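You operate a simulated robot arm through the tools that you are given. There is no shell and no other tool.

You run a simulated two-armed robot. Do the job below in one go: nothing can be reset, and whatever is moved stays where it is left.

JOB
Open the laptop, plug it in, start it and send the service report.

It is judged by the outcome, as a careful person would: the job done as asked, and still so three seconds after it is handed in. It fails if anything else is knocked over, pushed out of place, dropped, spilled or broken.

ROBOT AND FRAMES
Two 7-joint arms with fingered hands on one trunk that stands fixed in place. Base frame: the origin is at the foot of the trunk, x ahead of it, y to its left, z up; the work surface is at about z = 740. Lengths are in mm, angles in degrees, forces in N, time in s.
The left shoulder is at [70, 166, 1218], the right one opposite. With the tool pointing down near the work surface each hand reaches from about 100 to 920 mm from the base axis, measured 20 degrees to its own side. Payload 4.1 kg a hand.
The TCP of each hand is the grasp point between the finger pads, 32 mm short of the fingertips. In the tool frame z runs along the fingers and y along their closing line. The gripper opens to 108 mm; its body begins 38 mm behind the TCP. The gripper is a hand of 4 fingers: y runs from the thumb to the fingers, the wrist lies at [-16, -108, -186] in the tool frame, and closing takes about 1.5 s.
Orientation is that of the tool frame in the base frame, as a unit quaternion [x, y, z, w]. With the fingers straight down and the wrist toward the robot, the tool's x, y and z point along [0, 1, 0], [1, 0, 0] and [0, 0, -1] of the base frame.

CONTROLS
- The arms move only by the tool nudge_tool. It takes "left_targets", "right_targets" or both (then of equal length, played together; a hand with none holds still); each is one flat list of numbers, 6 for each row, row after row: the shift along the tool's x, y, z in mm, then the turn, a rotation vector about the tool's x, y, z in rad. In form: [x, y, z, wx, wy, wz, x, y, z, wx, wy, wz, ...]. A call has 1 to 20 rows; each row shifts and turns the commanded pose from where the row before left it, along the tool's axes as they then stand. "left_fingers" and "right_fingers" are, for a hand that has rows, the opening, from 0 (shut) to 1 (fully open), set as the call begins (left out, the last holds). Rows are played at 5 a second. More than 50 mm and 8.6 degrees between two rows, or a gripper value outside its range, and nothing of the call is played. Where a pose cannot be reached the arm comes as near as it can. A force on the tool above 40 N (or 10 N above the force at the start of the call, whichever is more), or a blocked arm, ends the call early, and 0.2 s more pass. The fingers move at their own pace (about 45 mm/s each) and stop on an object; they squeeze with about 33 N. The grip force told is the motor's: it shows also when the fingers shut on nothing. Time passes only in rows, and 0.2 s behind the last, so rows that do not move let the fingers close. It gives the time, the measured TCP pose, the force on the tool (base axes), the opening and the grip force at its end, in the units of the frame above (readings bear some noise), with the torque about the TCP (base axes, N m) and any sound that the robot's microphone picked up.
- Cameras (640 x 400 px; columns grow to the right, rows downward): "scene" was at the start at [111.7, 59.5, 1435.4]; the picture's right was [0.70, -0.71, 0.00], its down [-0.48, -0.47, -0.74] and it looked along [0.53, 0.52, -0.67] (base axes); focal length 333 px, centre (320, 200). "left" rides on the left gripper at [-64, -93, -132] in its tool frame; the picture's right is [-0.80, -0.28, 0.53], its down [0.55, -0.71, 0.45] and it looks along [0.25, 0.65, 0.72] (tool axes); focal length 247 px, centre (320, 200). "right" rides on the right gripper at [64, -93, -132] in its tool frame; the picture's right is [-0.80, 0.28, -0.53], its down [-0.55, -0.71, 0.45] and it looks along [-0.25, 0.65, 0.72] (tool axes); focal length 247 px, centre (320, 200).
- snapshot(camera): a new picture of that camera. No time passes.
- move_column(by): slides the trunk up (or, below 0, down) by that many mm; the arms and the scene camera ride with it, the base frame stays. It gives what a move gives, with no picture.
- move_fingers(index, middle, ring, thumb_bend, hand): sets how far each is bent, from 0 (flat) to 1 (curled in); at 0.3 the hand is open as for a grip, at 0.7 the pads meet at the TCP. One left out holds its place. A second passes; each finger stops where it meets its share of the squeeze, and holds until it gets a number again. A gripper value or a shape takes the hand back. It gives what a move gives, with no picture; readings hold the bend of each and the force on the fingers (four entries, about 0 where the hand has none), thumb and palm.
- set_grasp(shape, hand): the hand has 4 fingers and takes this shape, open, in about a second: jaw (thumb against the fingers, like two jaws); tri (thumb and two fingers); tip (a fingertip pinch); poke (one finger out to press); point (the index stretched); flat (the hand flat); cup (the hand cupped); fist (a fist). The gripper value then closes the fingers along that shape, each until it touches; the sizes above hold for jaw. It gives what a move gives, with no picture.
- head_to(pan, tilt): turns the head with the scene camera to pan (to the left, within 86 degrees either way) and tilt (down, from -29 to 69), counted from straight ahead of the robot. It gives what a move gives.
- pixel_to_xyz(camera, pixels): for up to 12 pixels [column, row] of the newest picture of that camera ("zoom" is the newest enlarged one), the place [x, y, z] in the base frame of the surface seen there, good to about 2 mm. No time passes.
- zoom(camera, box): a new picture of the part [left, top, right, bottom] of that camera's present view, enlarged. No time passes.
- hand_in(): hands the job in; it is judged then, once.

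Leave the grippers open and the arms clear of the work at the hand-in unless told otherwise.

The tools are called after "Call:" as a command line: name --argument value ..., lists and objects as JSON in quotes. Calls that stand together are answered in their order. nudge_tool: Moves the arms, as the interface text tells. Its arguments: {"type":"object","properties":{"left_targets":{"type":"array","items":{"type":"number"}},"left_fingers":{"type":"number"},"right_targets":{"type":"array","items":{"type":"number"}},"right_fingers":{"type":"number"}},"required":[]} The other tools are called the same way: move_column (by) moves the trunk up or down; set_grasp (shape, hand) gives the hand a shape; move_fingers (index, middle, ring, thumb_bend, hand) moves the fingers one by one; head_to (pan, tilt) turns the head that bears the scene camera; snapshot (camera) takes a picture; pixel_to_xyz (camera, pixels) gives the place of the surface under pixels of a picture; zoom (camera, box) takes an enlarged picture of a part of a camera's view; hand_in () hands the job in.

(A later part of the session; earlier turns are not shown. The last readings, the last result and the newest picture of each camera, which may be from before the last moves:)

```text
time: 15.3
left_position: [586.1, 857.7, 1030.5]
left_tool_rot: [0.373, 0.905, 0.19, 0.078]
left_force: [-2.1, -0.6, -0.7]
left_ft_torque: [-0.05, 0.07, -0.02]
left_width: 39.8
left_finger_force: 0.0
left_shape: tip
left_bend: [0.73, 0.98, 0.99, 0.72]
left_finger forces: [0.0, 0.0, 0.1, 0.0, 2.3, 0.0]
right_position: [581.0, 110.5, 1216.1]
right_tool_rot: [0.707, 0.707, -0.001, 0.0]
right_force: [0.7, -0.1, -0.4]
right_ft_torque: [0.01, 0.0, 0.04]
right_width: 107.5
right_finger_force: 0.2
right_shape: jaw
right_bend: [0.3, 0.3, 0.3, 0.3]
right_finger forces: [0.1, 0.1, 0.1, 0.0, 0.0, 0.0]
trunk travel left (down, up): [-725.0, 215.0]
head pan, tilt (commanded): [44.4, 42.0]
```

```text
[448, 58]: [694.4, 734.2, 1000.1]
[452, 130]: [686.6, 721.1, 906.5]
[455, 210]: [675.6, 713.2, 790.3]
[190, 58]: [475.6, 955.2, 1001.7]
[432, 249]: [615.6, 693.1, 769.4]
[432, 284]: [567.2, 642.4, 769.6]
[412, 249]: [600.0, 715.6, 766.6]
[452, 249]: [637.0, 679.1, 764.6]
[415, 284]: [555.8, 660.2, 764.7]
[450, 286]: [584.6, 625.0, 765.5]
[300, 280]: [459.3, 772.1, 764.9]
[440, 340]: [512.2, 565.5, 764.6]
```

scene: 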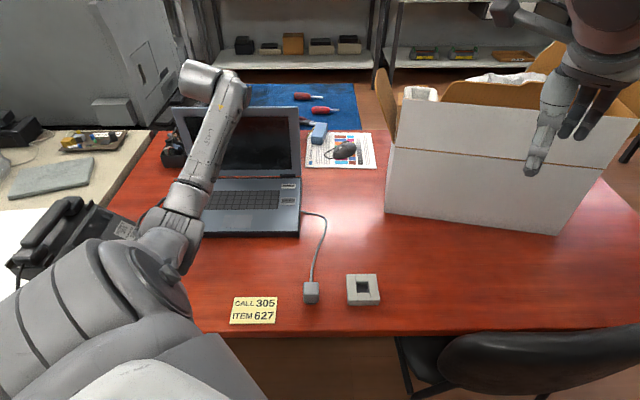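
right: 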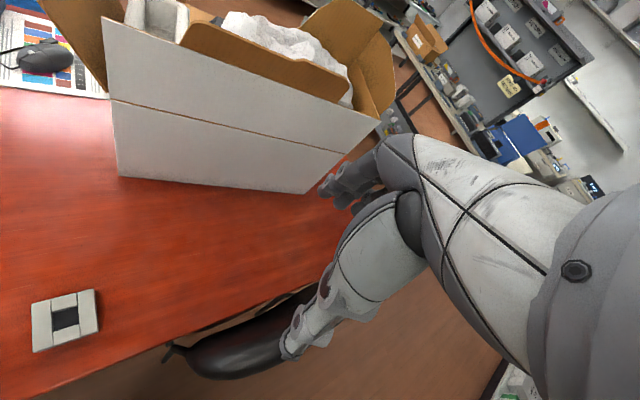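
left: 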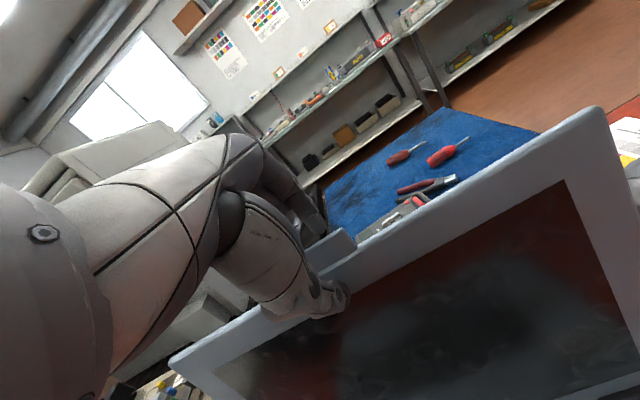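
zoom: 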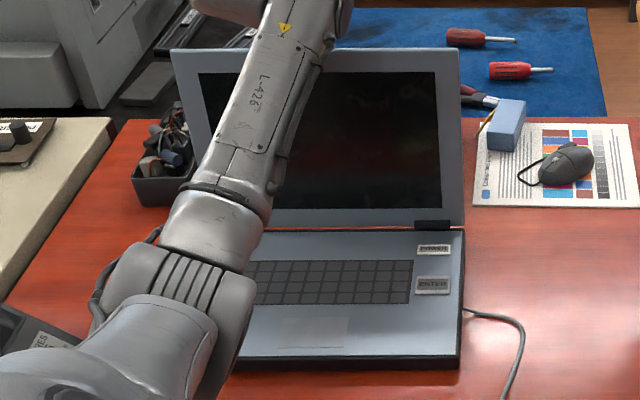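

The screen leans about 8° past vertical. A bit more will make it easier to read and surely "open", so I push ~25 mm more.

Call:
nudge_tool --left_targets '[0, 11, 6.4, 0, 0, 0, 0, 11, 6.4, 0, 0, 0]'

Call:
zoom --camera "scene" --box '[140, 80, 340, 250]'

Call:
pixel_to_xyz --camera "zoom" --pixels '[[448, 58], [452, 130], [455, 210]]'

```text
time: 15.9
left_position: [604.1, 876.0, 1028.5]
left_tool_rot: [0.375, 0.904, 0.19, 0.08]
left_force: [-0.6, -1.8, -1.6]
left_ft_torque: [-0.06, 0.02, -0.01]
left_width: 39.5
left_finger_force: 0.1
left_shape: tip
left_bend: [0.73, 0.98, 0.99, 0.72]
left_finger forces: [0.1, 0.0, 0.0, 0.0, 1.9, 0.0]
right_position: [580.5, 111.1, 1216.9]
right_tool_rot: [0.706, 0.708, -0.001, 0.0]
right_force: [-0.6, -0.7, 0.1]
right_ft_torque: [0.0, -0.01, 0.0]
right_width: 107.5
right_finger_force: 0.0
right_shape: jaw
right_bend: [0.3, 0.3, 0.3, 0.3]
right_finger forces: [0.0, 0.1, 0.0, 0.0, 0.1, 0.0]
trunk travel left (down, up): [-725.0, 215.0]
head pan, tilt (commanded): [44.4, 42.0]
```

```text
2.35 times, centred on (240, 165) of scene
```

zoom: 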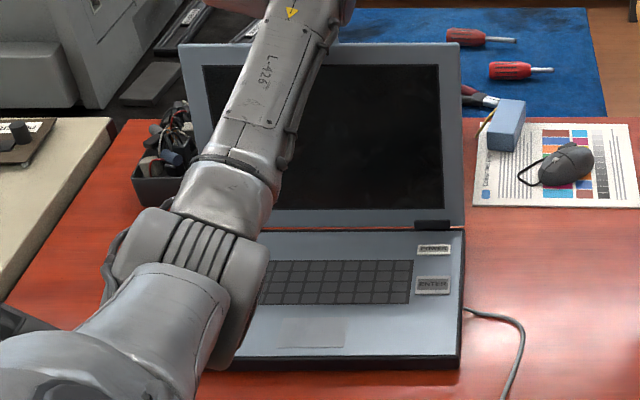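

```text
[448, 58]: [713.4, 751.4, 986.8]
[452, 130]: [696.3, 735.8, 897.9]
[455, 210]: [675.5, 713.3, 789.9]
```

The screen now leans ~15° back (about 105° open), good. I open the fingers wide so nothing drags on the lid, then withdraw straight up.

Call:
nudge_tool --left_targets '[0, 0, 0, 0, 0, 0, 0, 0, 0, 0, 0, 0, 0, 0, 0, 0, 0, 0, 0, 0, 0, 0, 0, 0, 0, 0, 0, 0, 0, 0, 0, 8.1, -18.3, 0, 0, 0, 0, 8.1, -18.3, 0, 0, 0, 0, 8.1, -18.3, 0, 0, 0, 0, 8.1, -18.3, 0, 0, 0, 0, 8.1, -18.3, 0, 0, 0]' --left_fingers 1.0

Call:
snapshot --camera "scene"

Call:
snapshot --camera "left"

```text
time: 18.1
left_position: [602.8, 873.4, 1129.8]
left_tool_rot: [0.375, 0.904, 0.189, 0.079]
left_force: [0.4, -0.5, -0.1]
left_ft_torque: [0.01, 0.02, -0.01]
left_width: 107.5
left_finger_force: 0.0
left_shape: tip
left_bend: [0.3, 0.98, 0.99, 0.3]
left_finger forces: [0.0, 0.0, 0.1, 0.0, 0.0, 0.0]
right_position: [579.8, 110.3, 1216.1]
right_tool_rot: [0.707, 0.707, 0.0, 0.0]
right_force: [0.6, -0.1, -0.1]
right_ft_torque: [0.0, -0.03, -0.02]
right_width: 107.7
right_finger_force: 0.2
right_shape: jaw
right_bend: [0.3, 0.3, 0.3, 0.3]
right_finger forces: [0.0, 0.0, 0.0, 0.1, 0.0, 0.0]
trunk travel left (down, up): [-725.0, 215.0]
head pan, tilt (commanded): [44.4, 42.0]
```

```text
taken
```

scene: 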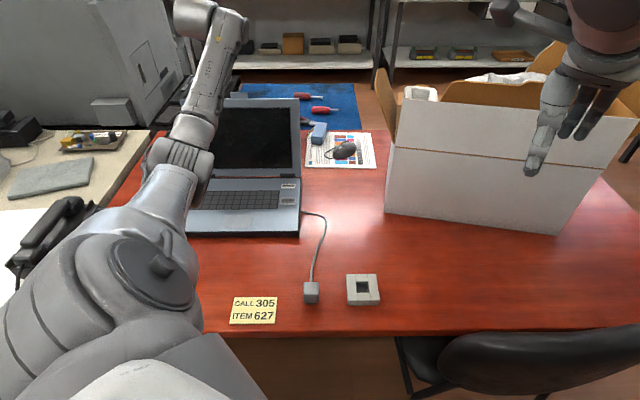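

```text
taken
```

left: 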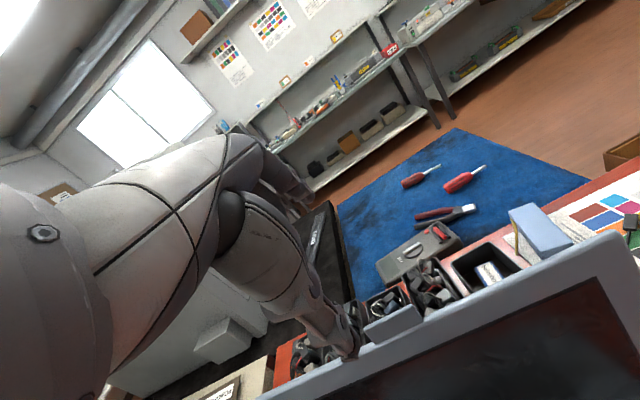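

The hand is ~50 mm above the lid edge and the lid stays open. Now I withdraw toward me, away from the screen, then turn the fingers straight down.

Call:
nudge_tool --left_targets '[0, -42, -18.7, 0, 0, 0, 0, -42, -18.7, 0, 0, 0, 0, -42, -18.7, 0, 0, 0, 0, -42, -18.7, 0, 0, 0, 0, -42, -18.7, 0, 0, 0, 0, -42, -18.7, 0, 0, 0, 0, -42, -18.7, 0, 0, 0, 0, 0, 0, 0.139, 0, 0, 0, 0, 0, 0.139, 0, 0, 0, 0, 0, 0.139, 0, 0]'

Call:
snapshot --camera "scene"

```text
time: 20.3
left_position: [375.3, 647.6, 1129.7]
left_tool_rot: [0.382, 0.924, -0.003, -0.001]
left_force: [0.0, 0.3, 0.0]
left_ft_torque: [0.01, 0.02, 0.01]
left_width: 107.8
left_finger_force: 0.1
left_shape: tip
left_bend: [0.3, 0.98, 0.99, 0.3]
left_finger forces: [0.0, 0.1, 0.0, 0.1, 0.1, 0.1]
right_position: [579.5, 109.9, 1216.1]
right_tool_rot: [0.707, 0.707, 0.0, 0.0]
right_force: [0.0, -0.5, -0.8]
right_ft_torque: [0.02, 0.02, -0.03]
right_width: 107.6
right_finger_force: 0.0
right_shape: jaw
right_bend: [0.3, 0.3, 0.3, 0.3]
right_finger forces: [0.0, 0.0, 0.0, 0.0, 0.1, 0.1]
trunk travel left (down, up): [-725.0, 215.0]
head pan, tilt (commanded): [44.4, 42.0]
```

```text
taken
```

scene: 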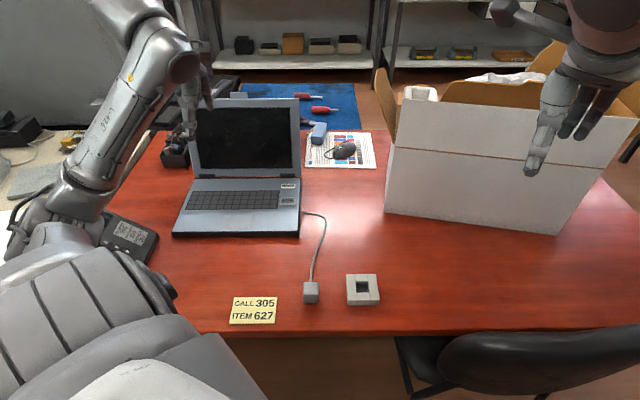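

Laptop is open and in place. Next the plug: I yaw the left hand by 90° the other way (closing line along the plug's two bare sides, cable side free), staying high.

Call:
nudge_tool --left_targets '[0, -10, 0, 0, 0, 0.131, 0, -10, 0, 0, 0, 0.131, 0, -10, 0, 0, 0, 0.131, 0, 0, 0, 0, 0, 0.131, 0, 0, 0, 0, 0, 0.131, 0, 0, 0, 0, 0, 0.131, 0, 0, 0, 0, 0, 0.131, 0, 0, 0, 0, 0, 0.131, 0, 0, 0, 0, 0, 0.131, 0, 0, 0, 0, 0, 0.131, 0, 0, 0, 0, 0, 0.131, 0, 0, 0, 0, 0, 0.131]'

Call:
set_grasp --hand "left" --shape "tri"

Call:
snapshot --camera "scene"

Call:
snapshot --camera "left"

```text
time: 22.9
left_position: [352.8, 629.1, 1130.6]
left_tool_rot: [0.925, 0.381, -0.001, 0.0]
left_force: [0.2, 0.2, 0.2]
left_ft_torque: [0.02, 0.0, -0.05]
left_width: 107.7
left_finger_force: 0.1
left_shape: tip
left_bend: [0.3, 0.98, 0.99, 0.3]
left_finger forces: [0.1, 0.1, 0.1, 0.0, 0.0, 0.0]
right_position: [580.5, 109.1, 1216.1]
right_tool_rot: [0.707, 0.707, -0.001, -0.001]
right_force: [0.9, -0.3, 0.5]
right_ft_torque: [0.02, -0.01, -0.01]
right_width: 107.7
right_finger_force: 0.1
right_shape: jaw
right_bend: [0.3, 0.3, 0.3, 0.3]
right_finger forces: [0.0, 0.0, 0.0, 0.1, 0.0, 0.1]
trunk travel left (down, up): [-725.0, 215.0]
head pan, tilt (commanded): [44.4, 42.0]
```

```text
time: 23.8
left_position: [353.6, 629.2, 1130.2]
left_tool_rot: [0.924, 0.382, -0.001, 0.001]
left_force: [0.3, 0.0, 1.0]
left_ft_torque: [-0.03, -0.01, 0.0]
left_width: 107.7
left_finger_force: 0.2
left_shape: tri
left_bend: [0.3, 0.3, 0.99, 0.3]
left_finger forces: [0.1, 0.0, 0.0, 0.0, 0.1, 0.0]
right_position: [580.3, 109.8, 1217.0]
right_tool_rot: [0.707, 0.707, -0.001, 0.0]
right_force: [-0.1, 0.1, -0.5]
right_ft_torque: [-0.03, 0.01, 0.03]
right_width: 107.6
right_finger_force: 0.0
right_shape: jaw
right_bend: [0.3, 0.3, 0.3, 0.3]
right_finger forces: [0.1, 0.0, 0.1, 0.0, 0.0, 0.0]
trunk travel left (down, up): [-725.0, 215.0]
head pan, tilt (commanded): [44.4, 42.0]
```

```text
taken
```

scene: 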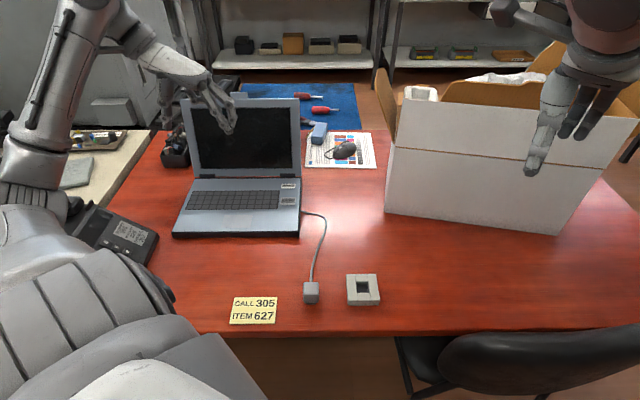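

```text
taken
```

left: 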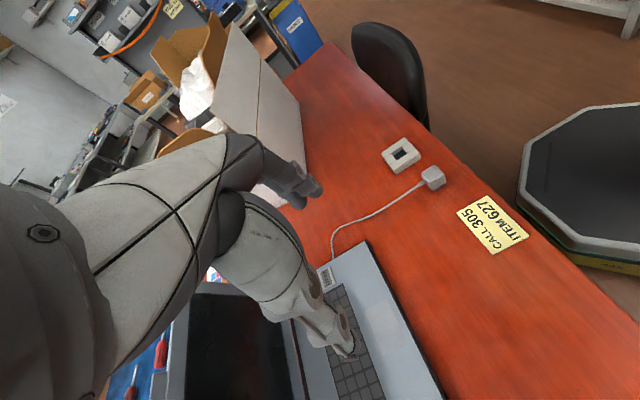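

Now I move the left hand over the plug (centre ~ (397,367)), and down to z≈950.

Call:
nudge_tool --left_targets '[-25.8, 36.1, 0, 0, 0, 0, -25.8, 36.1, 0, 0, 0, 0, -25.8, 36.1, 0, 0, 0, 0, -25.8, 36.1, 0, 0, 0, 0, -25.8, 36.1, 0, 0, 0, 0, -25.8, 36.1, 0, 0, 0, 0, 0, 0, 45, 0, 0, 0, 0, 0, 45, 0, 0, 0, 0, 0, 45, 0, 0, 0, 0, 0, 45, 0, 0, 0]'

Call:
snapshot --camera "scene"

Call:
snapshot --camera "left"

```text
time: 26.0
left_position: [396.9, 368.8, 950.3]
left_tool_rot: [0.925, 0.381, -0.001, 0.0]
left_force: [-0.2, 0.1, 0.0]
left_ft_torque: [-0.03, 0.02, 0.0]
left_width: 108.0
left_finger_force: 0.0
left_shape: tri
left_bend: [0.3, 0.3, 0.99, 0.3]
left_finger forces: [0.0, 0.1, 0.0, 0.0, 0.0, 0.0]
right_position: [579.7, 112.6, 1216.4]
right_tool_rot: [0.707, 0.708, -0.001, 0.0]
right_force: [-0.8, -0.4, 0.2]
right_ft_torque: [0.01, -0.04, 0.0]
right_width: 107.5
right_finger_force: 0.0
right_shape: jaw
right_bend: [0.3, 0.3, 0.3, 0.3]
right_finger forces: [0.0, 0.0, 0.0, 0.0, 0.0, 0.0]
trunk travel left (down, up): [-725.0, 215.0]
head pan, tilt (commanded): [44.4, 42.0]
```

```text
taken
```

scene: 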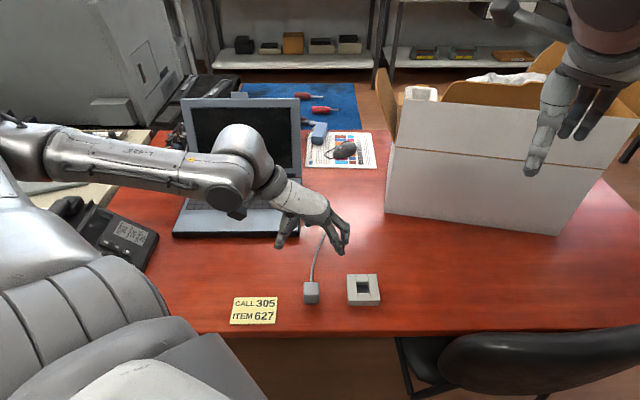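

```text
taken
```

left: 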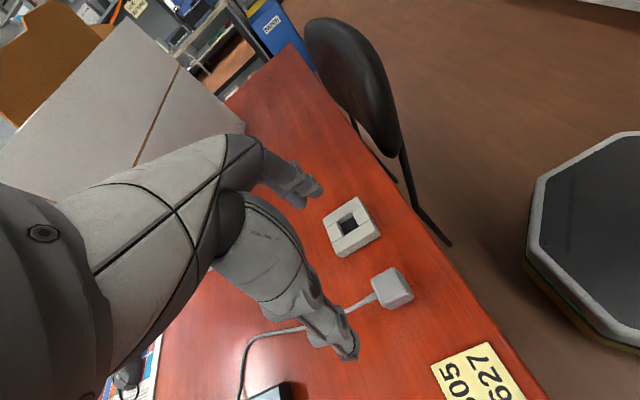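

Hand is 160 mm above the plug. The left camera sees the plug (392,288) and socket (350,228) well, so I enlarge and measure them more exactly.

Call:
zoom --camera "left" --box '[300, 180, 440, 320]'

```text
2.86 times, centred on (370, 250) of left
```

zoom: 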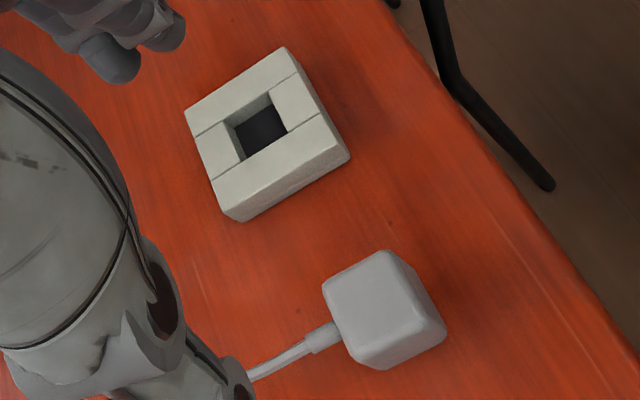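

Call:
pixel_to_xyz --camera "zoom" --pixels '[[190, 112], [284, 52], [342, 152], [226, 210], [222, 127], [272, 93], [297, 134], [243, 163], [250, 120], [262, 135], [225, 148], [285, 105]]'

Call:
pixel_to_xyz --camera "zoom" --pixels '[[330, 290], [385, 257], [370, 350], [405, 300], [360, 300], [375, 320], [430, 320], [400, 350], [345, 320], [395, 270], [385, 335], [320, 338]]'

```text
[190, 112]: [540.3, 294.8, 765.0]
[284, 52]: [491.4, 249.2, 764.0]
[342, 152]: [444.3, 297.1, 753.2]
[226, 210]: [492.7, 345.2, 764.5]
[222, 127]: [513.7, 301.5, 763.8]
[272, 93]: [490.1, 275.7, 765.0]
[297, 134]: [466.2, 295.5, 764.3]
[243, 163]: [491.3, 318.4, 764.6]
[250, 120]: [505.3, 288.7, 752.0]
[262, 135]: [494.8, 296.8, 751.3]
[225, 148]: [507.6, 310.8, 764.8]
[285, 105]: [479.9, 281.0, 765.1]
```

```text
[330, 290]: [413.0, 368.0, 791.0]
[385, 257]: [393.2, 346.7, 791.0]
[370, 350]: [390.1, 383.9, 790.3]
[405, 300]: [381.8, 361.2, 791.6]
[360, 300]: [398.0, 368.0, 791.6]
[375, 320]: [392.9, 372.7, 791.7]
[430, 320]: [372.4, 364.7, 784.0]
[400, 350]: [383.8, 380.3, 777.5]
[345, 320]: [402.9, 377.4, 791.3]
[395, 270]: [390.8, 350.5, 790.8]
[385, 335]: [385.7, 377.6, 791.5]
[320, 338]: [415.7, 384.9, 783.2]
```

Call:
zoom --camera "left" --box '[365, 255, 425, 315]'

Call:
pixel_to_xyz --camera "zoom" --pixels '[[200, 150], [340, 80], [250, 330], [400, 290], [180, 170], [350, 100], [420, 170], [460, 240], [330, 300], [300, 180], [120, 260], [280, 350]]'

Call:
zoom --camera "left" --box '[315, 190, 385, 260]'

```text
6.67 times, centred on (395, 285) of left
```

zoom: 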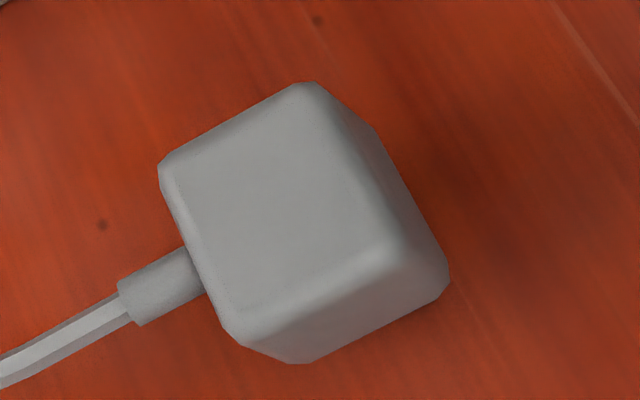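

```text
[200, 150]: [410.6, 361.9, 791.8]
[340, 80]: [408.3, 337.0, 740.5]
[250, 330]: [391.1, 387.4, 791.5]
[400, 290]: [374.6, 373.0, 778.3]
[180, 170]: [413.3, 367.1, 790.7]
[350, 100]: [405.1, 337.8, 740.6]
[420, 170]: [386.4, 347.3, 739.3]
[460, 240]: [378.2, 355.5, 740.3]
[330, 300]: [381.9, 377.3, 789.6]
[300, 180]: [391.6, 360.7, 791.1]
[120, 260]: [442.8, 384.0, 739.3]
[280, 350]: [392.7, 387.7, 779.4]
```

```text
5.71 times, centred on (350, 225) of left
```

zoom: 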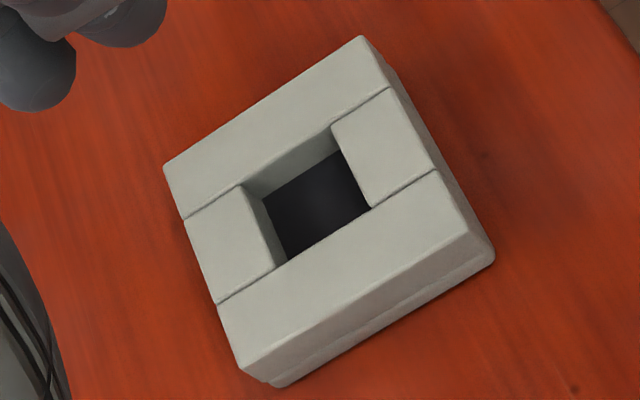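

Call:
pixel_to_xyz --camera "zoom" --pixels '[[240, 190], [332, 130], [374, 205], [285, 262], [300, 215], [340, 190], [285, 190], [270, 240], [175, 172], [362, 42], [430, 172], [222, 300]]'

Call:
zoom --camera "left" --box '[365, 255, 425, 315]'

Call:
pixel_to_xyz --camera "zoom" --pixels '[[295, 92], [230, 126], [165, 168], [310, 95], [350, 240], [380, 230], [340, 170], [230, 310], [190, 230], [160, 285], [300, 350], [420, 280]]'

```text
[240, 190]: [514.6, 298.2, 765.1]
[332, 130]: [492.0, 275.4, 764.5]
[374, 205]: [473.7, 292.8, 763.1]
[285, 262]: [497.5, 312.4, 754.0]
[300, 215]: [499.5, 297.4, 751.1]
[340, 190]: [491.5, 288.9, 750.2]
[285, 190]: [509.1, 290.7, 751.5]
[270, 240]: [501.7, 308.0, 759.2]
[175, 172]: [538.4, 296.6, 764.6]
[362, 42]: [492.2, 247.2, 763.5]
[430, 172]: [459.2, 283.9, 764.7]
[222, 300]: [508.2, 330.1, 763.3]
```

```text
6.67 times, centred on (395, 285) of left
```

zoom: 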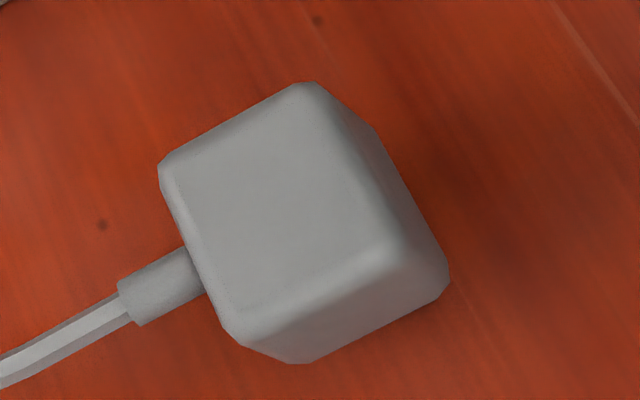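

```text
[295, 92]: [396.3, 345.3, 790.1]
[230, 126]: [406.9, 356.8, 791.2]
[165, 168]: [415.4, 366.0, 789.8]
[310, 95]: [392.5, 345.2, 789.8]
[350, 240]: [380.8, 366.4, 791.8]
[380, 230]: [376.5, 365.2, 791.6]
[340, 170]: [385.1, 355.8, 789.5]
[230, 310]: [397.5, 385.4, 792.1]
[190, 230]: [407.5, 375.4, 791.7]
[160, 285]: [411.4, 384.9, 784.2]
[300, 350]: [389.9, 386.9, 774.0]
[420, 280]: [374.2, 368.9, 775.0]
```

Plug centre ≈ (u 19.5, v 538) in desk axes, i.e. about (394,367); hole centre ≈ (493,296), hole ~26×30 mm, top 764.5, floor ~751. I lower to z≈860 and check the finger placement.

Call:
nudge_tool --left_targets '[-1.7, -0.2, 45, 0, 0, 0, -1.7, -0.2, 45, 0, 0, 0]'

Call:
zoom --camera "scene" --box '[240, 210, 400, 320]'

Call:
snapshot --camera "left"

Call:
zoom --camera "right" --box '[0, 100, 300, 400]'

```text
time: 26.6
left_position: [393.0, 363.8, 859.3]
left_tool_rot: [0.924, 0.382, -0.001, 0.001]
left_force: [0.0, -0.1, 0.6]
left_ft_torque: [0.0, -0.01, 0.0]
left_width: 107.8
left_finger_force: 0.1
left_shape: tri
left_bend: [0.3, 0.3, 0.99, 0.3]
left_finger forces: [0.0, 0.0, 0.0, 0.1, 0.0, 0.1]
right_position: [579.4, 111.1, 1216.3]
right_tool_rot: [0.707, 0.707, 0.001, 0.001]
right_force: [0.2, 0.5, -0.3]
right_ft_torque: [-0.02, 0.0, 0.01]
right_width: 107.7
right_finger_force: 0.0
right_shape: jaw
right_bend: [0.3, 0.3, 0.3, 0.3]
right_finger forces: [0.0, 0.1, 0.0, 0.0, 0.1, 0.0]
trunk travel left (down, up): [-725.0, 215.0]
head pan, tilt (commanded): [44.4, 42.0]
```

```text
3.64 times, centred on (320, 265) of scene
```

zoom: 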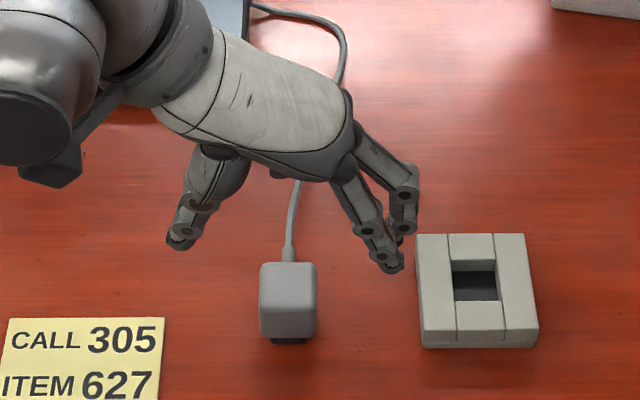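

```text
taken
```

left: 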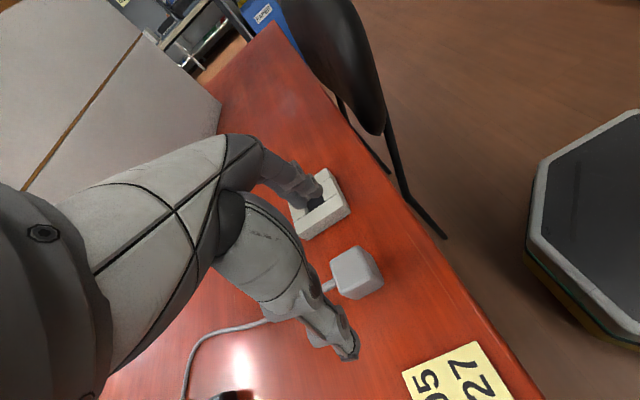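

```text
1.33 times, centred on (150, 250) of right
```

zoom: 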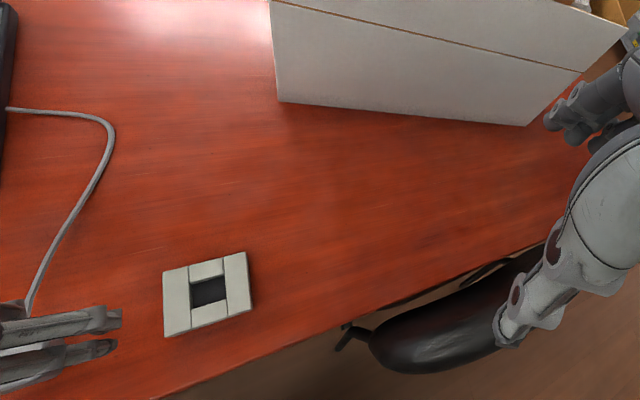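

Call:
zoom --camera "scene" --box '[260, 230, 380, 310]'

Call:
pixel_to_xyz --camera "scene" --pixels '[[282, 257], [284, 259], [340, 264], [341, 259], [342, 255], [344, 245], [283, 253], [333, 249]]'

```text
5.00 times, centred on (320, 270) of scene
```

zoom: 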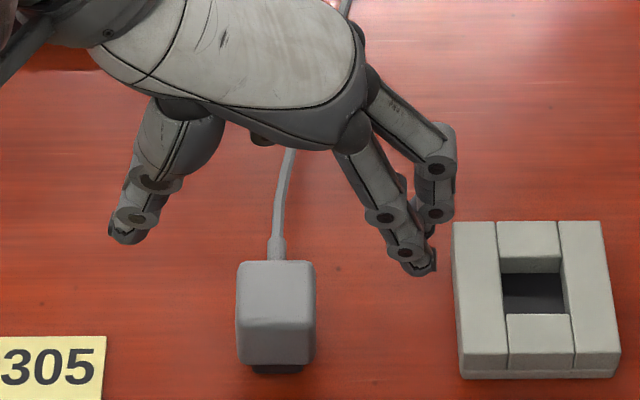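

```text
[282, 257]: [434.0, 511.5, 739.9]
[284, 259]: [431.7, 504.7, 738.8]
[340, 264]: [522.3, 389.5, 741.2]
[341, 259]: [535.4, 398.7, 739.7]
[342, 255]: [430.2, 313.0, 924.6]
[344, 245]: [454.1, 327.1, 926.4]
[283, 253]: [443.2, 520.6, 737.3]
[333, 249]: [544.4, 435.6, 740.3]
```

Call:
pixel_to_xyz --camera "zoom" --pixels '[[420, 268], [405, 252], [430, 262], [436, 212], [432, 225], [128, 235], [135, 220], [115, 228], [380, 215], [435, 170], [275, 300], [290, 265]]'

```text
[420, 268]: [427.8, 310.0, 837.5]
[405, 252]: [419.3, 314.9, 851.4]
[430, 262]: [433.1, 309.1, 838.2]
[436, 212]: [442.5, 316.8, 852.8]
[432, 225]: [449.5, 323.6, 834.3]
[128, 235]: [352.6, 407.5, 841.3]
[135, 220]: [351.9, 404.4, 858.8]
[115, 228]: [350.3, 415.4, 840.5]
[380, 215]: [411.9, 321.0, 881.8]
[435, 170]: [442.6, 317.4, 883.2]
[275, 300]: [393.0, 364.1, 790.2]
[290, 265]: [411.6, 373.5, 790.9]
```

Fingers and thumb straddle the plug symmetrically: thumb tip u≈−39, finger tips u≈+84..88, plug 2.5–36.5; the two fingers lie across the plug's face. I lower 69 mm so the fingertips sit alongside the plug body.

Call:
nudge_tool --left_targets '[0, 0, 35, 0, 0, 0, 0, 0, 34, 0, 0, 0, 0, 0, 0, 0, 0, 0]'

Call:
zoom --camera "scene" --box '[260, 240, 380, 320]'

Call:
zoom --camera "left" --box '[220, 150, 440, 360]'

```text
time: 27.4
left_position: [392.8, 364.3, 791.3]
left_tool_rot: [0.924, 0.381, -0.001, 0.001]
left_force: [-0.5, -0.3, 0.7]
left_ft_torque: [0.0, 0.01, 0.01]
left_width: 107.7
left_finger_force: 0.0
left_shape: tri
left_bend: [0.3, 0.3, 0.99, 0.3]
left_finger forces: [0.0, 0.0, 0.0, 0.1, 0.1, 0.0]
right_position: [579.7, 111.3, 1215.5]
right_tool_rot: [0.707, 0.707, 0.0, 0.0]
right_force: [0.0, -0.2, -0.3]
right_ft_torque: [-0.02, -0.05, 0.03]
right_width: 107.7
right_finger_force: 0.1
right_shape: jaw
right_bend: [0.3, 0.3, 0.3, 0.3]
right_finger forces: [0.0, 0.1, 0.0, 0.0, 0.1, 0.1]
trunk travel left (down, up): [-725.0, 215.0]
head pan, tilt (commanded): [44.4, 42.0]
```

```text
5.00 times, centred on (320, 280) of scene
```

zoom: 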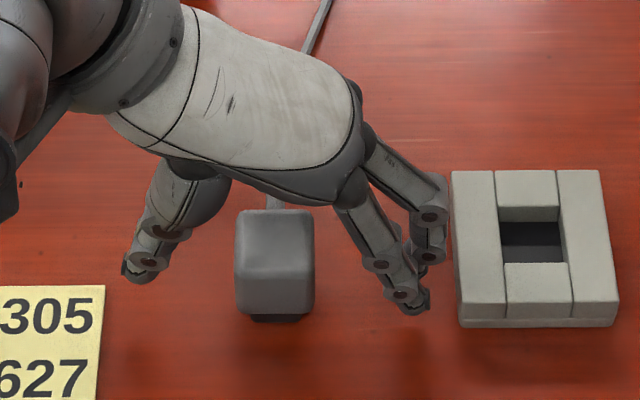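

```text
1.90 times, centred on (330, 255) of left
```

zoom: 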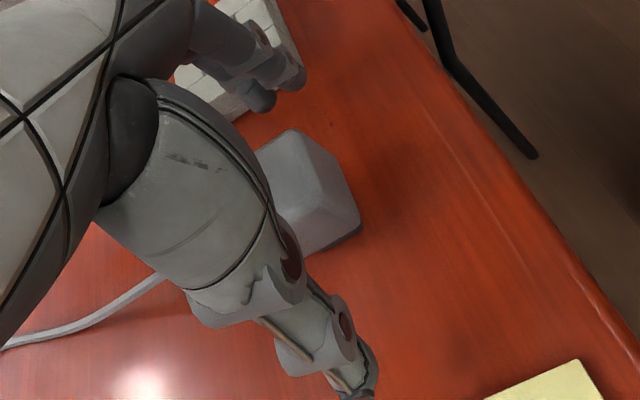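

Aligned. Now I close the three-finger grip on the plug.

Call:
nudge_tool --left_targets '[0, 0, 0, 0, 0, 0, 0, 0, 0, 0, 0, 0, 0, 0, 0, 0, 0, 0, 0, 0, 0, 0, 0, 0, 0, 0, 0, 0, 0, 0, 0, 0, 0, 0, 0, 0, 0, 0, 0, 0, 0, 0, 0, 0, 0, 0, 0, 0]' --left_fingers 0.0

Call:
zoom --camera "scene" --box '[260, 240, 380, 320]'

Call:
zoom --camera "left" --box '[220, 150, 440, 360]'

```text
time: 29.2
left_position: [392.9, 363.4, 790.4]
left_tool_rot: [0.924, 0.382, -0.002, 0.001]
left_force: [0.5, 1.5, 0.0]
left_ft_torque: [0.01, 0.02, -0.02]
left_width: 30.7
left_finger_force: 33.0
left_shape: tri
left_bend: [0.74, 0.55, 1.0, 0.74]
left_finger forces: [15.0, 14.5, 0.1, 0.0, 29.6, 0.0]
right_position: [581.2, 110.7, 1215.9]
right_tool_rot: [0.707, 0.707, 0.0, 0.0]
right_force: [0.7, 0.2, -0.7]
right_ft_torque: [-0.01, -0.01, 0.02]
right_width: 107.6
right_finger_force: 0.0
right_shape: jaw
right_bend: [0.3, 0.3, 0.3, 0.3]
right_finger forces: [0.0, 0.0, 0.1, 0.0, 0.1, 0.0]
trunk travel left (down, up): [-725.0, 215.0]
head pan, tilt (commanded): [44.4, 42.0]
```

```text
5.00 times, centred on (320, 280) of scene
```

zoom: 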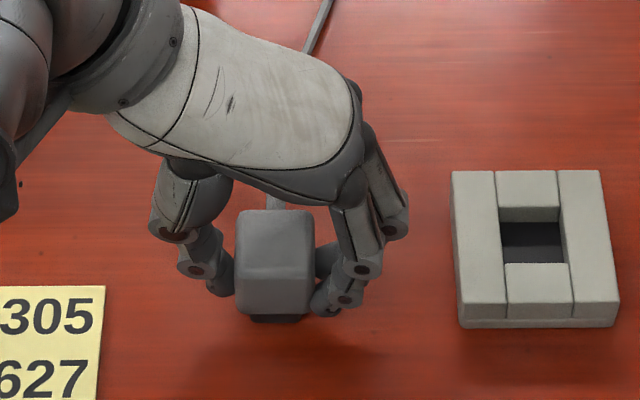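

```text
1.90 times, centred on (330, 255) of left
```

zoom: 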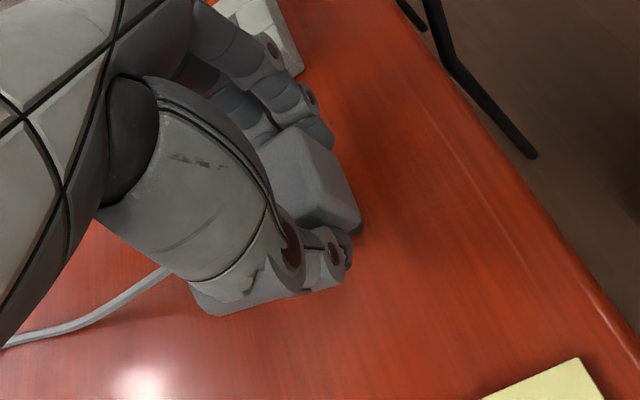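

All three digits hold the plug (15/14.5/30 N), the plug has not moved. I check how low the fingertips reach compared to the plug body bottom.

Call:
zoom --camera "scene" --box '[290, 270, 350, 310]'

Call:
pixel_to_xyz --camera "zoom" --pixels '[[330, 300], [340, 308], [355, 300], [130, 270], [110, 265], [220, 310], [220, 290], [250, 335], [150, 100], [290, 100], [160, 200], [290, 200]]'

```text
10.00 times, centred on (320, 290) of scene
```

zoom: 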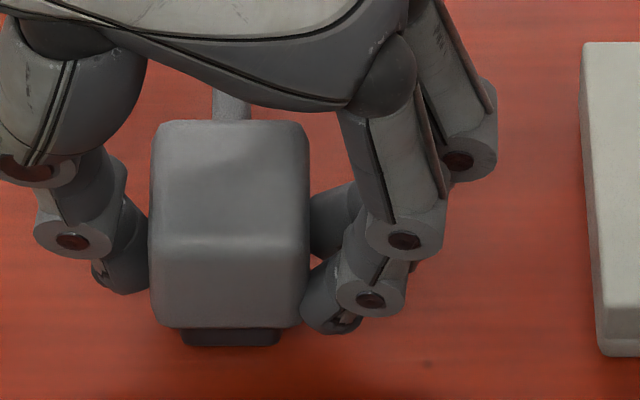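

```text
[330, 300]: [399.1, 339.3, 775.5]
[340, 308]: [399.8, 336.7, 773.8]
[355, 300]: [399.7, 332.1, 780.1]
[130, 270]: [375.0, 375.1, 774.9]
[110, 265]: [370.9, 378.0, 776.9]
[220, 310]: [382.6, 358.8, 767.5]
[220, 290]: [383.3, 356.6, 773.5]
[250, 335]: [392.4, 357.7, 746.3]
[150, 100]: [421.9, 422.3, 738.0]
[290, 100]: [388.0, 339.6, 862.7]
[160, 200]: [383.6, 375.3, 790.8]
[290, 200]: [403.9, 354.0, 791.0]
```

Fingertips end just above the plug body's bottom, good for the socket. I lift the plug 45 mm slowly and check.

Call:
nudge_tool --left_targets '[0, 0, -9, 0, 0, 0, 0, 0, -12, 0, 0, 0, 0, 0, -12, 0, 0, 0, 0, 0, -12, 0, 0, 0]'

Call:
zoom --camera "scene" --box '[260, 200, 400, 310]'

Call:
snapshot --camera "left"

```text
time: 30.2
left_position: [394.4, 363.1, 838.6]
left_tool_rot: [0.924, 0.382, -0.002, 0.0]
left_force: [0.4, -0.2, -1.4]
left_ft_torque: [-0.01, 0.01, 0.01]
left_width: 30.8
left_finger_force: 33.4
left_shape: tri
left_bend: [0.74, 0.55, 1.0, 0.74]
left_finger forces: [15.1, 14.6, 0.0, 0.1, 29.7, 0.0]
right_position: [581.1, 109.9, 1216.6]
right_tool_rot: [0.707, 0.707, 0.0, 0.0]
right_force: [-0.3, -0.1, 0.2]
right_ft_torque: [0.04, 0.01, -0.02]
right_width: 107.5
right_finger_force: 0.0
right_shape: jaw
right_bend: [0.3, 0.3, 0.3, 0.3]
right_finger forces: [0.0, 0.0, 0.0, 0.0, 0.1, 0.1]
trunk travel left (down, up): [-725.0, 215.0]
head pan, tilt (commanded): [44.4, 42.0]
```

```text
3.64 times, centred on (330, 255) of scene
```

zoom: 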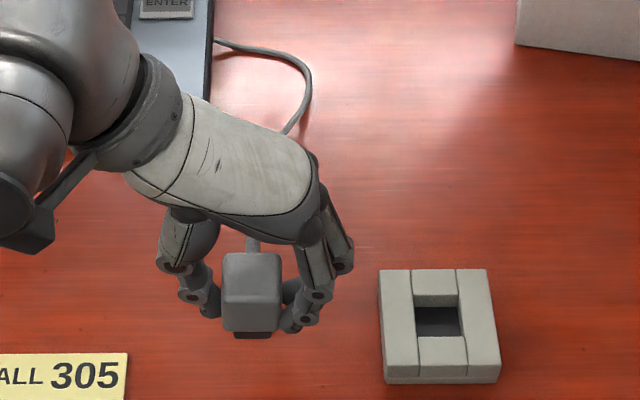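

```text
taken
```

left: 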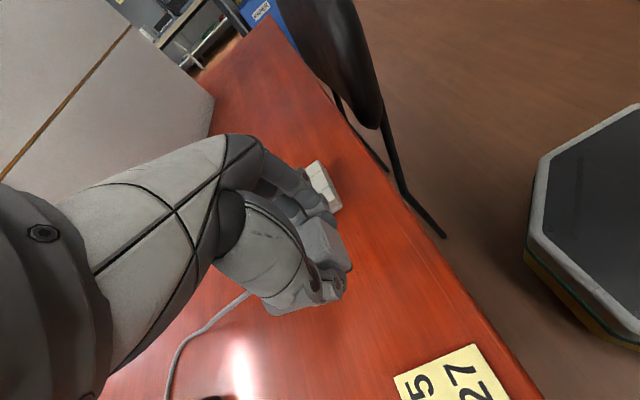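

Plug is lifted and held firmly. Now I carry it 120 mm right (u) and 20 mm away (v) over the socket hole.

Call:
nudge_tool --left_targets '[5, 20, 0, 0, 0, 0, 5, 25, 0, 0, 0, 0, 5, 25, 0, 0, 0, 0, 5, 25, 0, 0, 0, 0, 0, 25, 0, 0, 0, 0, 0, 0, 0, 0, 0, 0]'

Call:
zoom --camera "scene" --box '[310, 240, 420, 315]'

Call:
zoom --camera "left" --box '[240, 150, 440, 330]'

Call:
snapshot --camera "right"

```text
time: 31.6
left_position: [490.7, 292.5, 836.9]
left_tool_rot: [0.924, 0.381, -0.001, 0.001]
left_force: [-0.3, -0.3, -1.3]
left_ft_torque: [0.01, 0.02, -0.02]
left_width: 30.5
left_finger_force: 32.8
left_shape: tri
left_bend: [0.74, 0.55, 1.0, 0.74]
left_finger forces: [15.0, 14.6, 0.1, 0.0, 29.6, 0.0]
right_position: [578.6, 109.3, 1217.8]
right_tool_rot: [0.707, 0.707, 0.0, -0.001]
right_force: [-0.4, -1.1, 0.8]
right_ft_torque: [0.0, 0.01, 0.06]
right_width: 107.6
right_finger_force: 0.1
right_shape: jaw
right_bend: [0.3, 0.3, 0.3, 0.3]
right_finger forces: [0.0, 0.1, 0.0, 0.0, 0.0, 0.0]
trunk travel left (down, up): [-725.0, 215.0]
head pan, tilt (commanded): [44.4, 42.0]
```

```text
5.33 times, centred on (365, 278) of scene
```

zoom: 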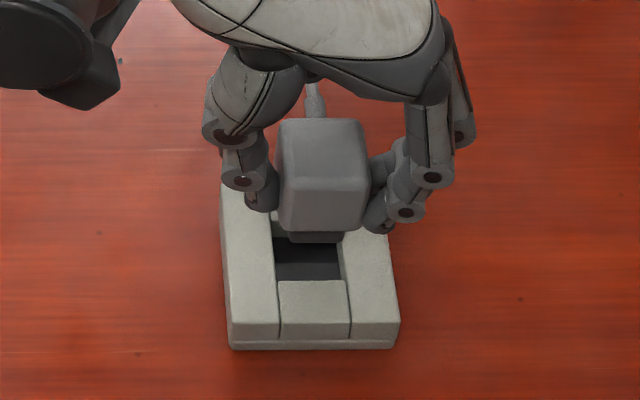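

```text
2.22 times, centred on (340, 240) of left
```

zoom: 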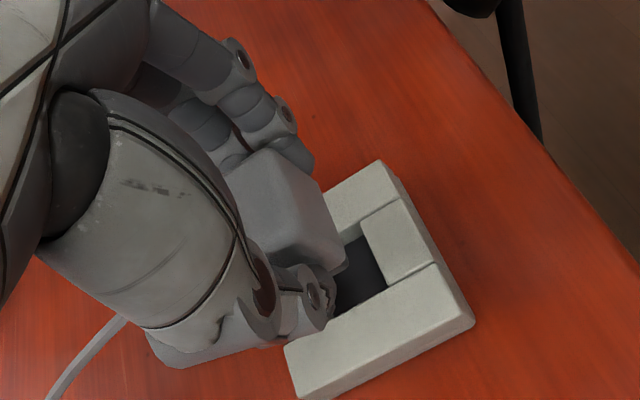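

```text
taken
```

right: 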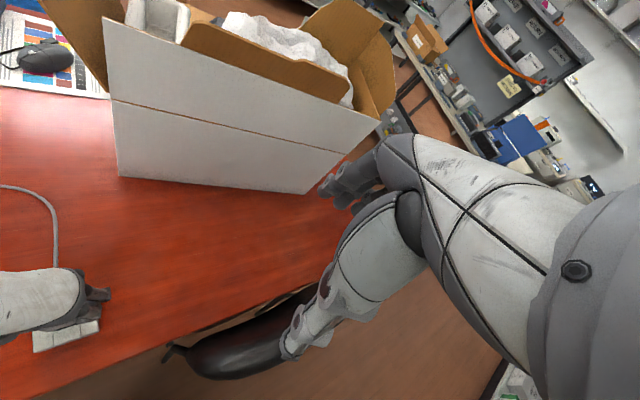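

I measure the plug and hole in this view to confirm the alignment before going down.

Call:
pixel_to_xyz --camera "zoom" --pixels '[[250, 180], [300, 170]]'

Call:
zoom --camera "scene" --box '[335, 255, 395, 305]'

Call:
pixel_to_xyz --camera "zoom" --pixels '[[180, 120], [310, 120], [170, 30], [310, 30], [245, 110], [195, 168], [285, 168], [180, 230], [290, 230], [165, 215], [300, 215], [240, 240]]'

```text
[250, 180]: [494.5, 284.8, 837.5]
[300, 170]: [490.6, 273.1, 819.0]
```

```text
8.00 times, centred on (365, 280) of scene
```

zoom: 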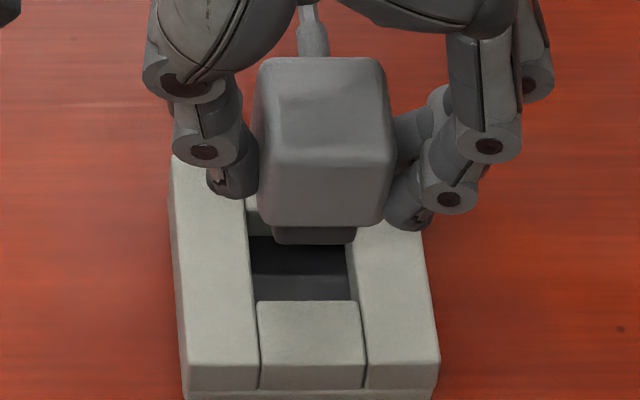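

```text
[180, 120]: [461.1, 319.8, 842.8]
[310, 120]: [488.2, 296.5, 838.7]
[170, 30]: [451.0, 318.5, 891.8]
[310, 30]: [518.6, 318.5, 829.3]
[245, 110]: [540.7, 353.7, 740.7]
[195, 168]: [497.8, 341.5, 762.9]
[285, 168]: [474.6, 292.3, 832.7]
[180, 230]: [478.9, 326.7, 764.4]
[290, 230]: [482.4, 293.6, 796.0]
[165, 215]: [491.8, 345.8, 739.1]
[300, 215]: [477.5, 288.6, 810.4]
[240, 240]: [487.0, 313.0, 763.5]
```

Call:
pixel_to_xyz --camera "zoom" --pixels '[[270, 70], [378, 70], [266, 145], [385, 145], [275, 210], [380, 205], [278, 238], [350, 238], [250, 290], [352, 285], [262, 310], [355, 310]]'

```text
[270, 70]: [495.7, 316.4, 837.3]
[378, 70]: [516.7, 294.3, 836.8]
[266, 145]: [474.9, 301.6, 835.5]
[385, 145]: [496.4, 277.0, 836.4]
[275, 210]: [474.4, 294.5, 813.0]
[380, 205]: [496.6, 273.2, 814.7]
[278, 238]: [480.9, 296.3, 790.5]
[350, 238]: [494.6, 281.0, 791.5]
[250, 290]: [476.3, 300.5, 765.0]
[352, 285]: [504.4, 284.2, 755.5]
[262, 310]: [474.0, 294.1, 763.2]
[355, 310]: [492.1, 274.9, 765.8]
```

Prong (u 129.5–152, front v 549) is centred over the hole (u 126.5–154, v 544–575). I lower 24 mm, so the prong tip just enters the hole.

Call:
nudge_tool --left_targets '[0, 0, 8, 0, 0, 0, 0, 0, 8, 0, 0, 0, 0, 0, 8, 0, 0, 0, 0, 0, 0, 0, 0, 0]'

Call:
zoom --camera "scene" --box '[335, 255, 395, 305]'

Call:
zoom --camera "left" --box '[240, 150, 440, 330]'

```text
time: 32.6
left_position: [491.7, 292.6, 811.9]
left_tool_rot: [0.924, 0.382, -0.002, 0.001]
left_force: [0.2, 0.0, -1.3]
left_ft_torque: [0.01, 0.0, -0.02]
left_width: 30.7
left_finger_force: 32.5
left_shape: tri
left_bend: [0.74, 0.55, 1.0, 0.74]
left_finger forces: [15.0, 14.5, 0.0, 0.1, 29.5, 0.0]
right_position: [579.5, 109.4, 1215.7]
right_tool_rot: [0.707, 0.707, -0.001, 0.0]
right_force: [0.0, -0.4, 0.7]
right_ft_torque: [0.0, 0.0, 0.0]
right_width: 107.6
right_finger_force: 0.1
right_shape: jaw
right_bend: [0.3, 0.3, 0.3, 0.3]
right_finger forces: [0.1, 0.0, 0.0, 0.1, 0.1, 0.1]
trunk travel left (down, up): [-725.0, 215.0]
head pan, tilt (commanded): [44.4, 42.0]
```

```text
8.00 times, centred on (365, 280) of scene
```

zoom: 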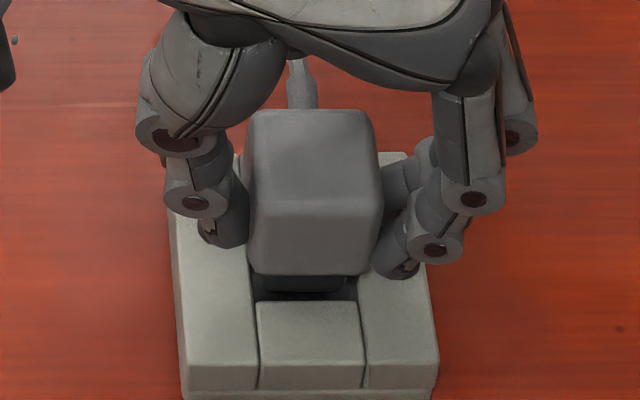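

```text
2.22 times, centred on (340, 240) of left
```

zoom: 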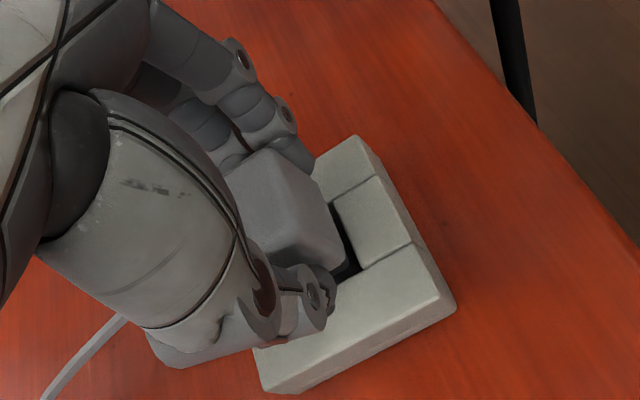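

Prong tip is at the hole mouth without any contact force. I go down 8 mm more in small steps.

Call:
nudge_tool --left_targets '[0, 0, 2, 0, 0, 0, 0, 0, 2, 0, 0, 0, 0, 0, 2, 0, 0, 0, 0, 0, 2, 0, 0, 0]'

Call:
zoom --camera "scene" --box '[335, 255, 395, 305]'

```text
time: 33.6
left_position: [492.8, 293.0, 804.0]
left_tool_rot: [0.924, 0.381, 0.0, 0.001]
left_force: [0.3, -1.1, 1.9]
left_ft_torque: [-0.01, -0.02, -0.01]
left_width: 30.7
left_finger_force: 32.2
left_shape: tri
left_bend: [0.74, 0.55, 1.0, 0.74]
left_finger forces: [15.3, 14.8, 0.1, 0.1, 30.1, 0.1]
right_position: [581.1, 110.5, 1216.9]
right_tool_rot: [0.708, 0.707, 0.0, 0.0]
right_force: [0.4, -0.3, -0.4]
right_ft_torque: [0.0, 0.0, -0.03]
right_width: 107.8
right_finger_force: 0.0
right_shape: jaw
right_bend: [0.3, 0.3, 0.3, 0.3]
right_finger forces: [0.0, 0.0, 0.0, 0.0, 0.0, 0.1]
trunk travel left (down, up): [-725.0, 215.0]
head pan, tilt (commanded): [44.4, 42.0]
```

```text
8.00 times, centred on (365, 280) of scene
```

zoom: 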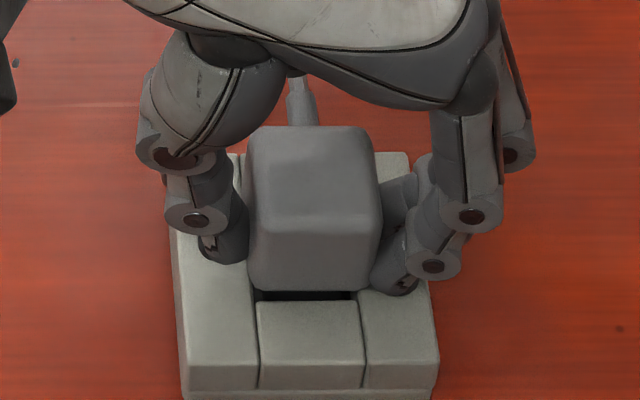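

Slight resistance begins (+3 N). I press down a little more in 1.5 mm steps.

Call:
nudge_tool --left_targets '[0, 0, 1.5, 0, 0, 0, 0, 0, 1.5, 0, 0, 0, 0, 0, 0, 0, 0, 0]'

```text
time: 34.4
left_position: [492.4, 293.1, 800.7]
left_tool_rot: [0.924, 0.382, -0.001, 0.0]
left_force: [-0.3, 0.5, 3.0]
left_ft_torque: [0.06, -0.01, 0.06]
left_width: 30.7
left_finger_force: 33.4
left_shape: tri
left_bend: [0.74, 0.55, 1.0, 0.74]
left_finger forces: [14.9, 14.7, 0.1, 0.0, 30.7, 0.0]
right_position: [579.6, 111.3, 1217.4]
right_tool_rot: [0.708, 0.707, 0.0, 0.0]
right_force: [0.5, 0.1, -0.6]
right_ft_torque: [-0.01, 0.0, -0.02]
right_width: 107.5
right_finger_force: 0.1
right_shape: jaw
right_bend: [0.3, 0.3, 0.3, 0.3]
right_finger forces: [0.0, 0.0, 0.0, 0.1, 0.1, 0.0]
trunk travel left (down, up): [-725.0, 215.0]
head pan, tilt (commanded): [44.4, 42.0]
```

Only 3 N so far and it keeps sliding in (friction of the socket). I press on in 2 mm steps, watching for a stop or click.

Call:
nudge_tool --left_targets '[0, 0, 1.5, 0, 0, 0, 0, 0, 1.5, 0, 0, 0, 0, 0, 0, 0, 0, 0]'

Call:
zoom --camera "scene" --box '[335, 255, 395, 305]'

```text
time: 35.2
left_position: [491.3, 292.8, 800.1]
left_tool_rot: [0.924, 0.382, 0.001, 0.0]
left_force: [2.8, 3.4, 18.6]
left_ft_torque: [0.06, -0.08, -0.01]
left_width: 31.7
left_finger_force: 33.3
left_shape: tri
left_bend: [0.74, 0.55, 1.0, 0.74]
left_finger forces: [16.9, 16.7, 0.0, 0.0, 33.5, 0.0]
right_position: [579.4, 109.2, 1217.8]
right_tool_rot: [0.707, 0.707, 0.0, -0.001]
right_force: [0.8, 0.1, 0.8]
right_ft_torque: [0.01, 0.05, 0.01]
right_width: 107.4
right_finger_force: 0.2
right_shape: jaw
right_bend: [0.3, 0.3, 0.3, 0.3]
right_finger forces: [0.2, 0.0, 0.0, 0.1, 0.0, 0.0]
trunk travel left (down, up): [-725.0, 215.0]
head pan, tilt (commanded): [44.4, 42.0]
```

```text
8.00 times, centred on (365, 280) of scene
```

zoom: 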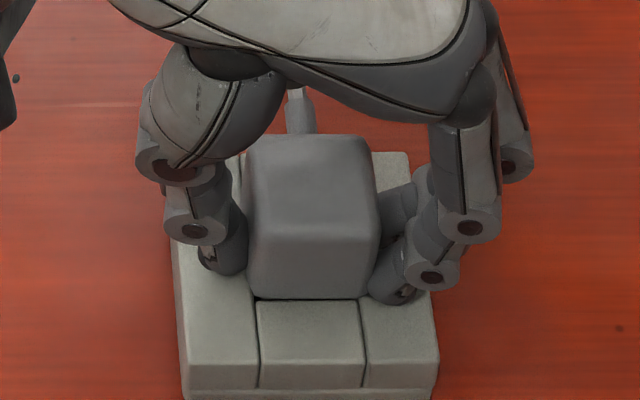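

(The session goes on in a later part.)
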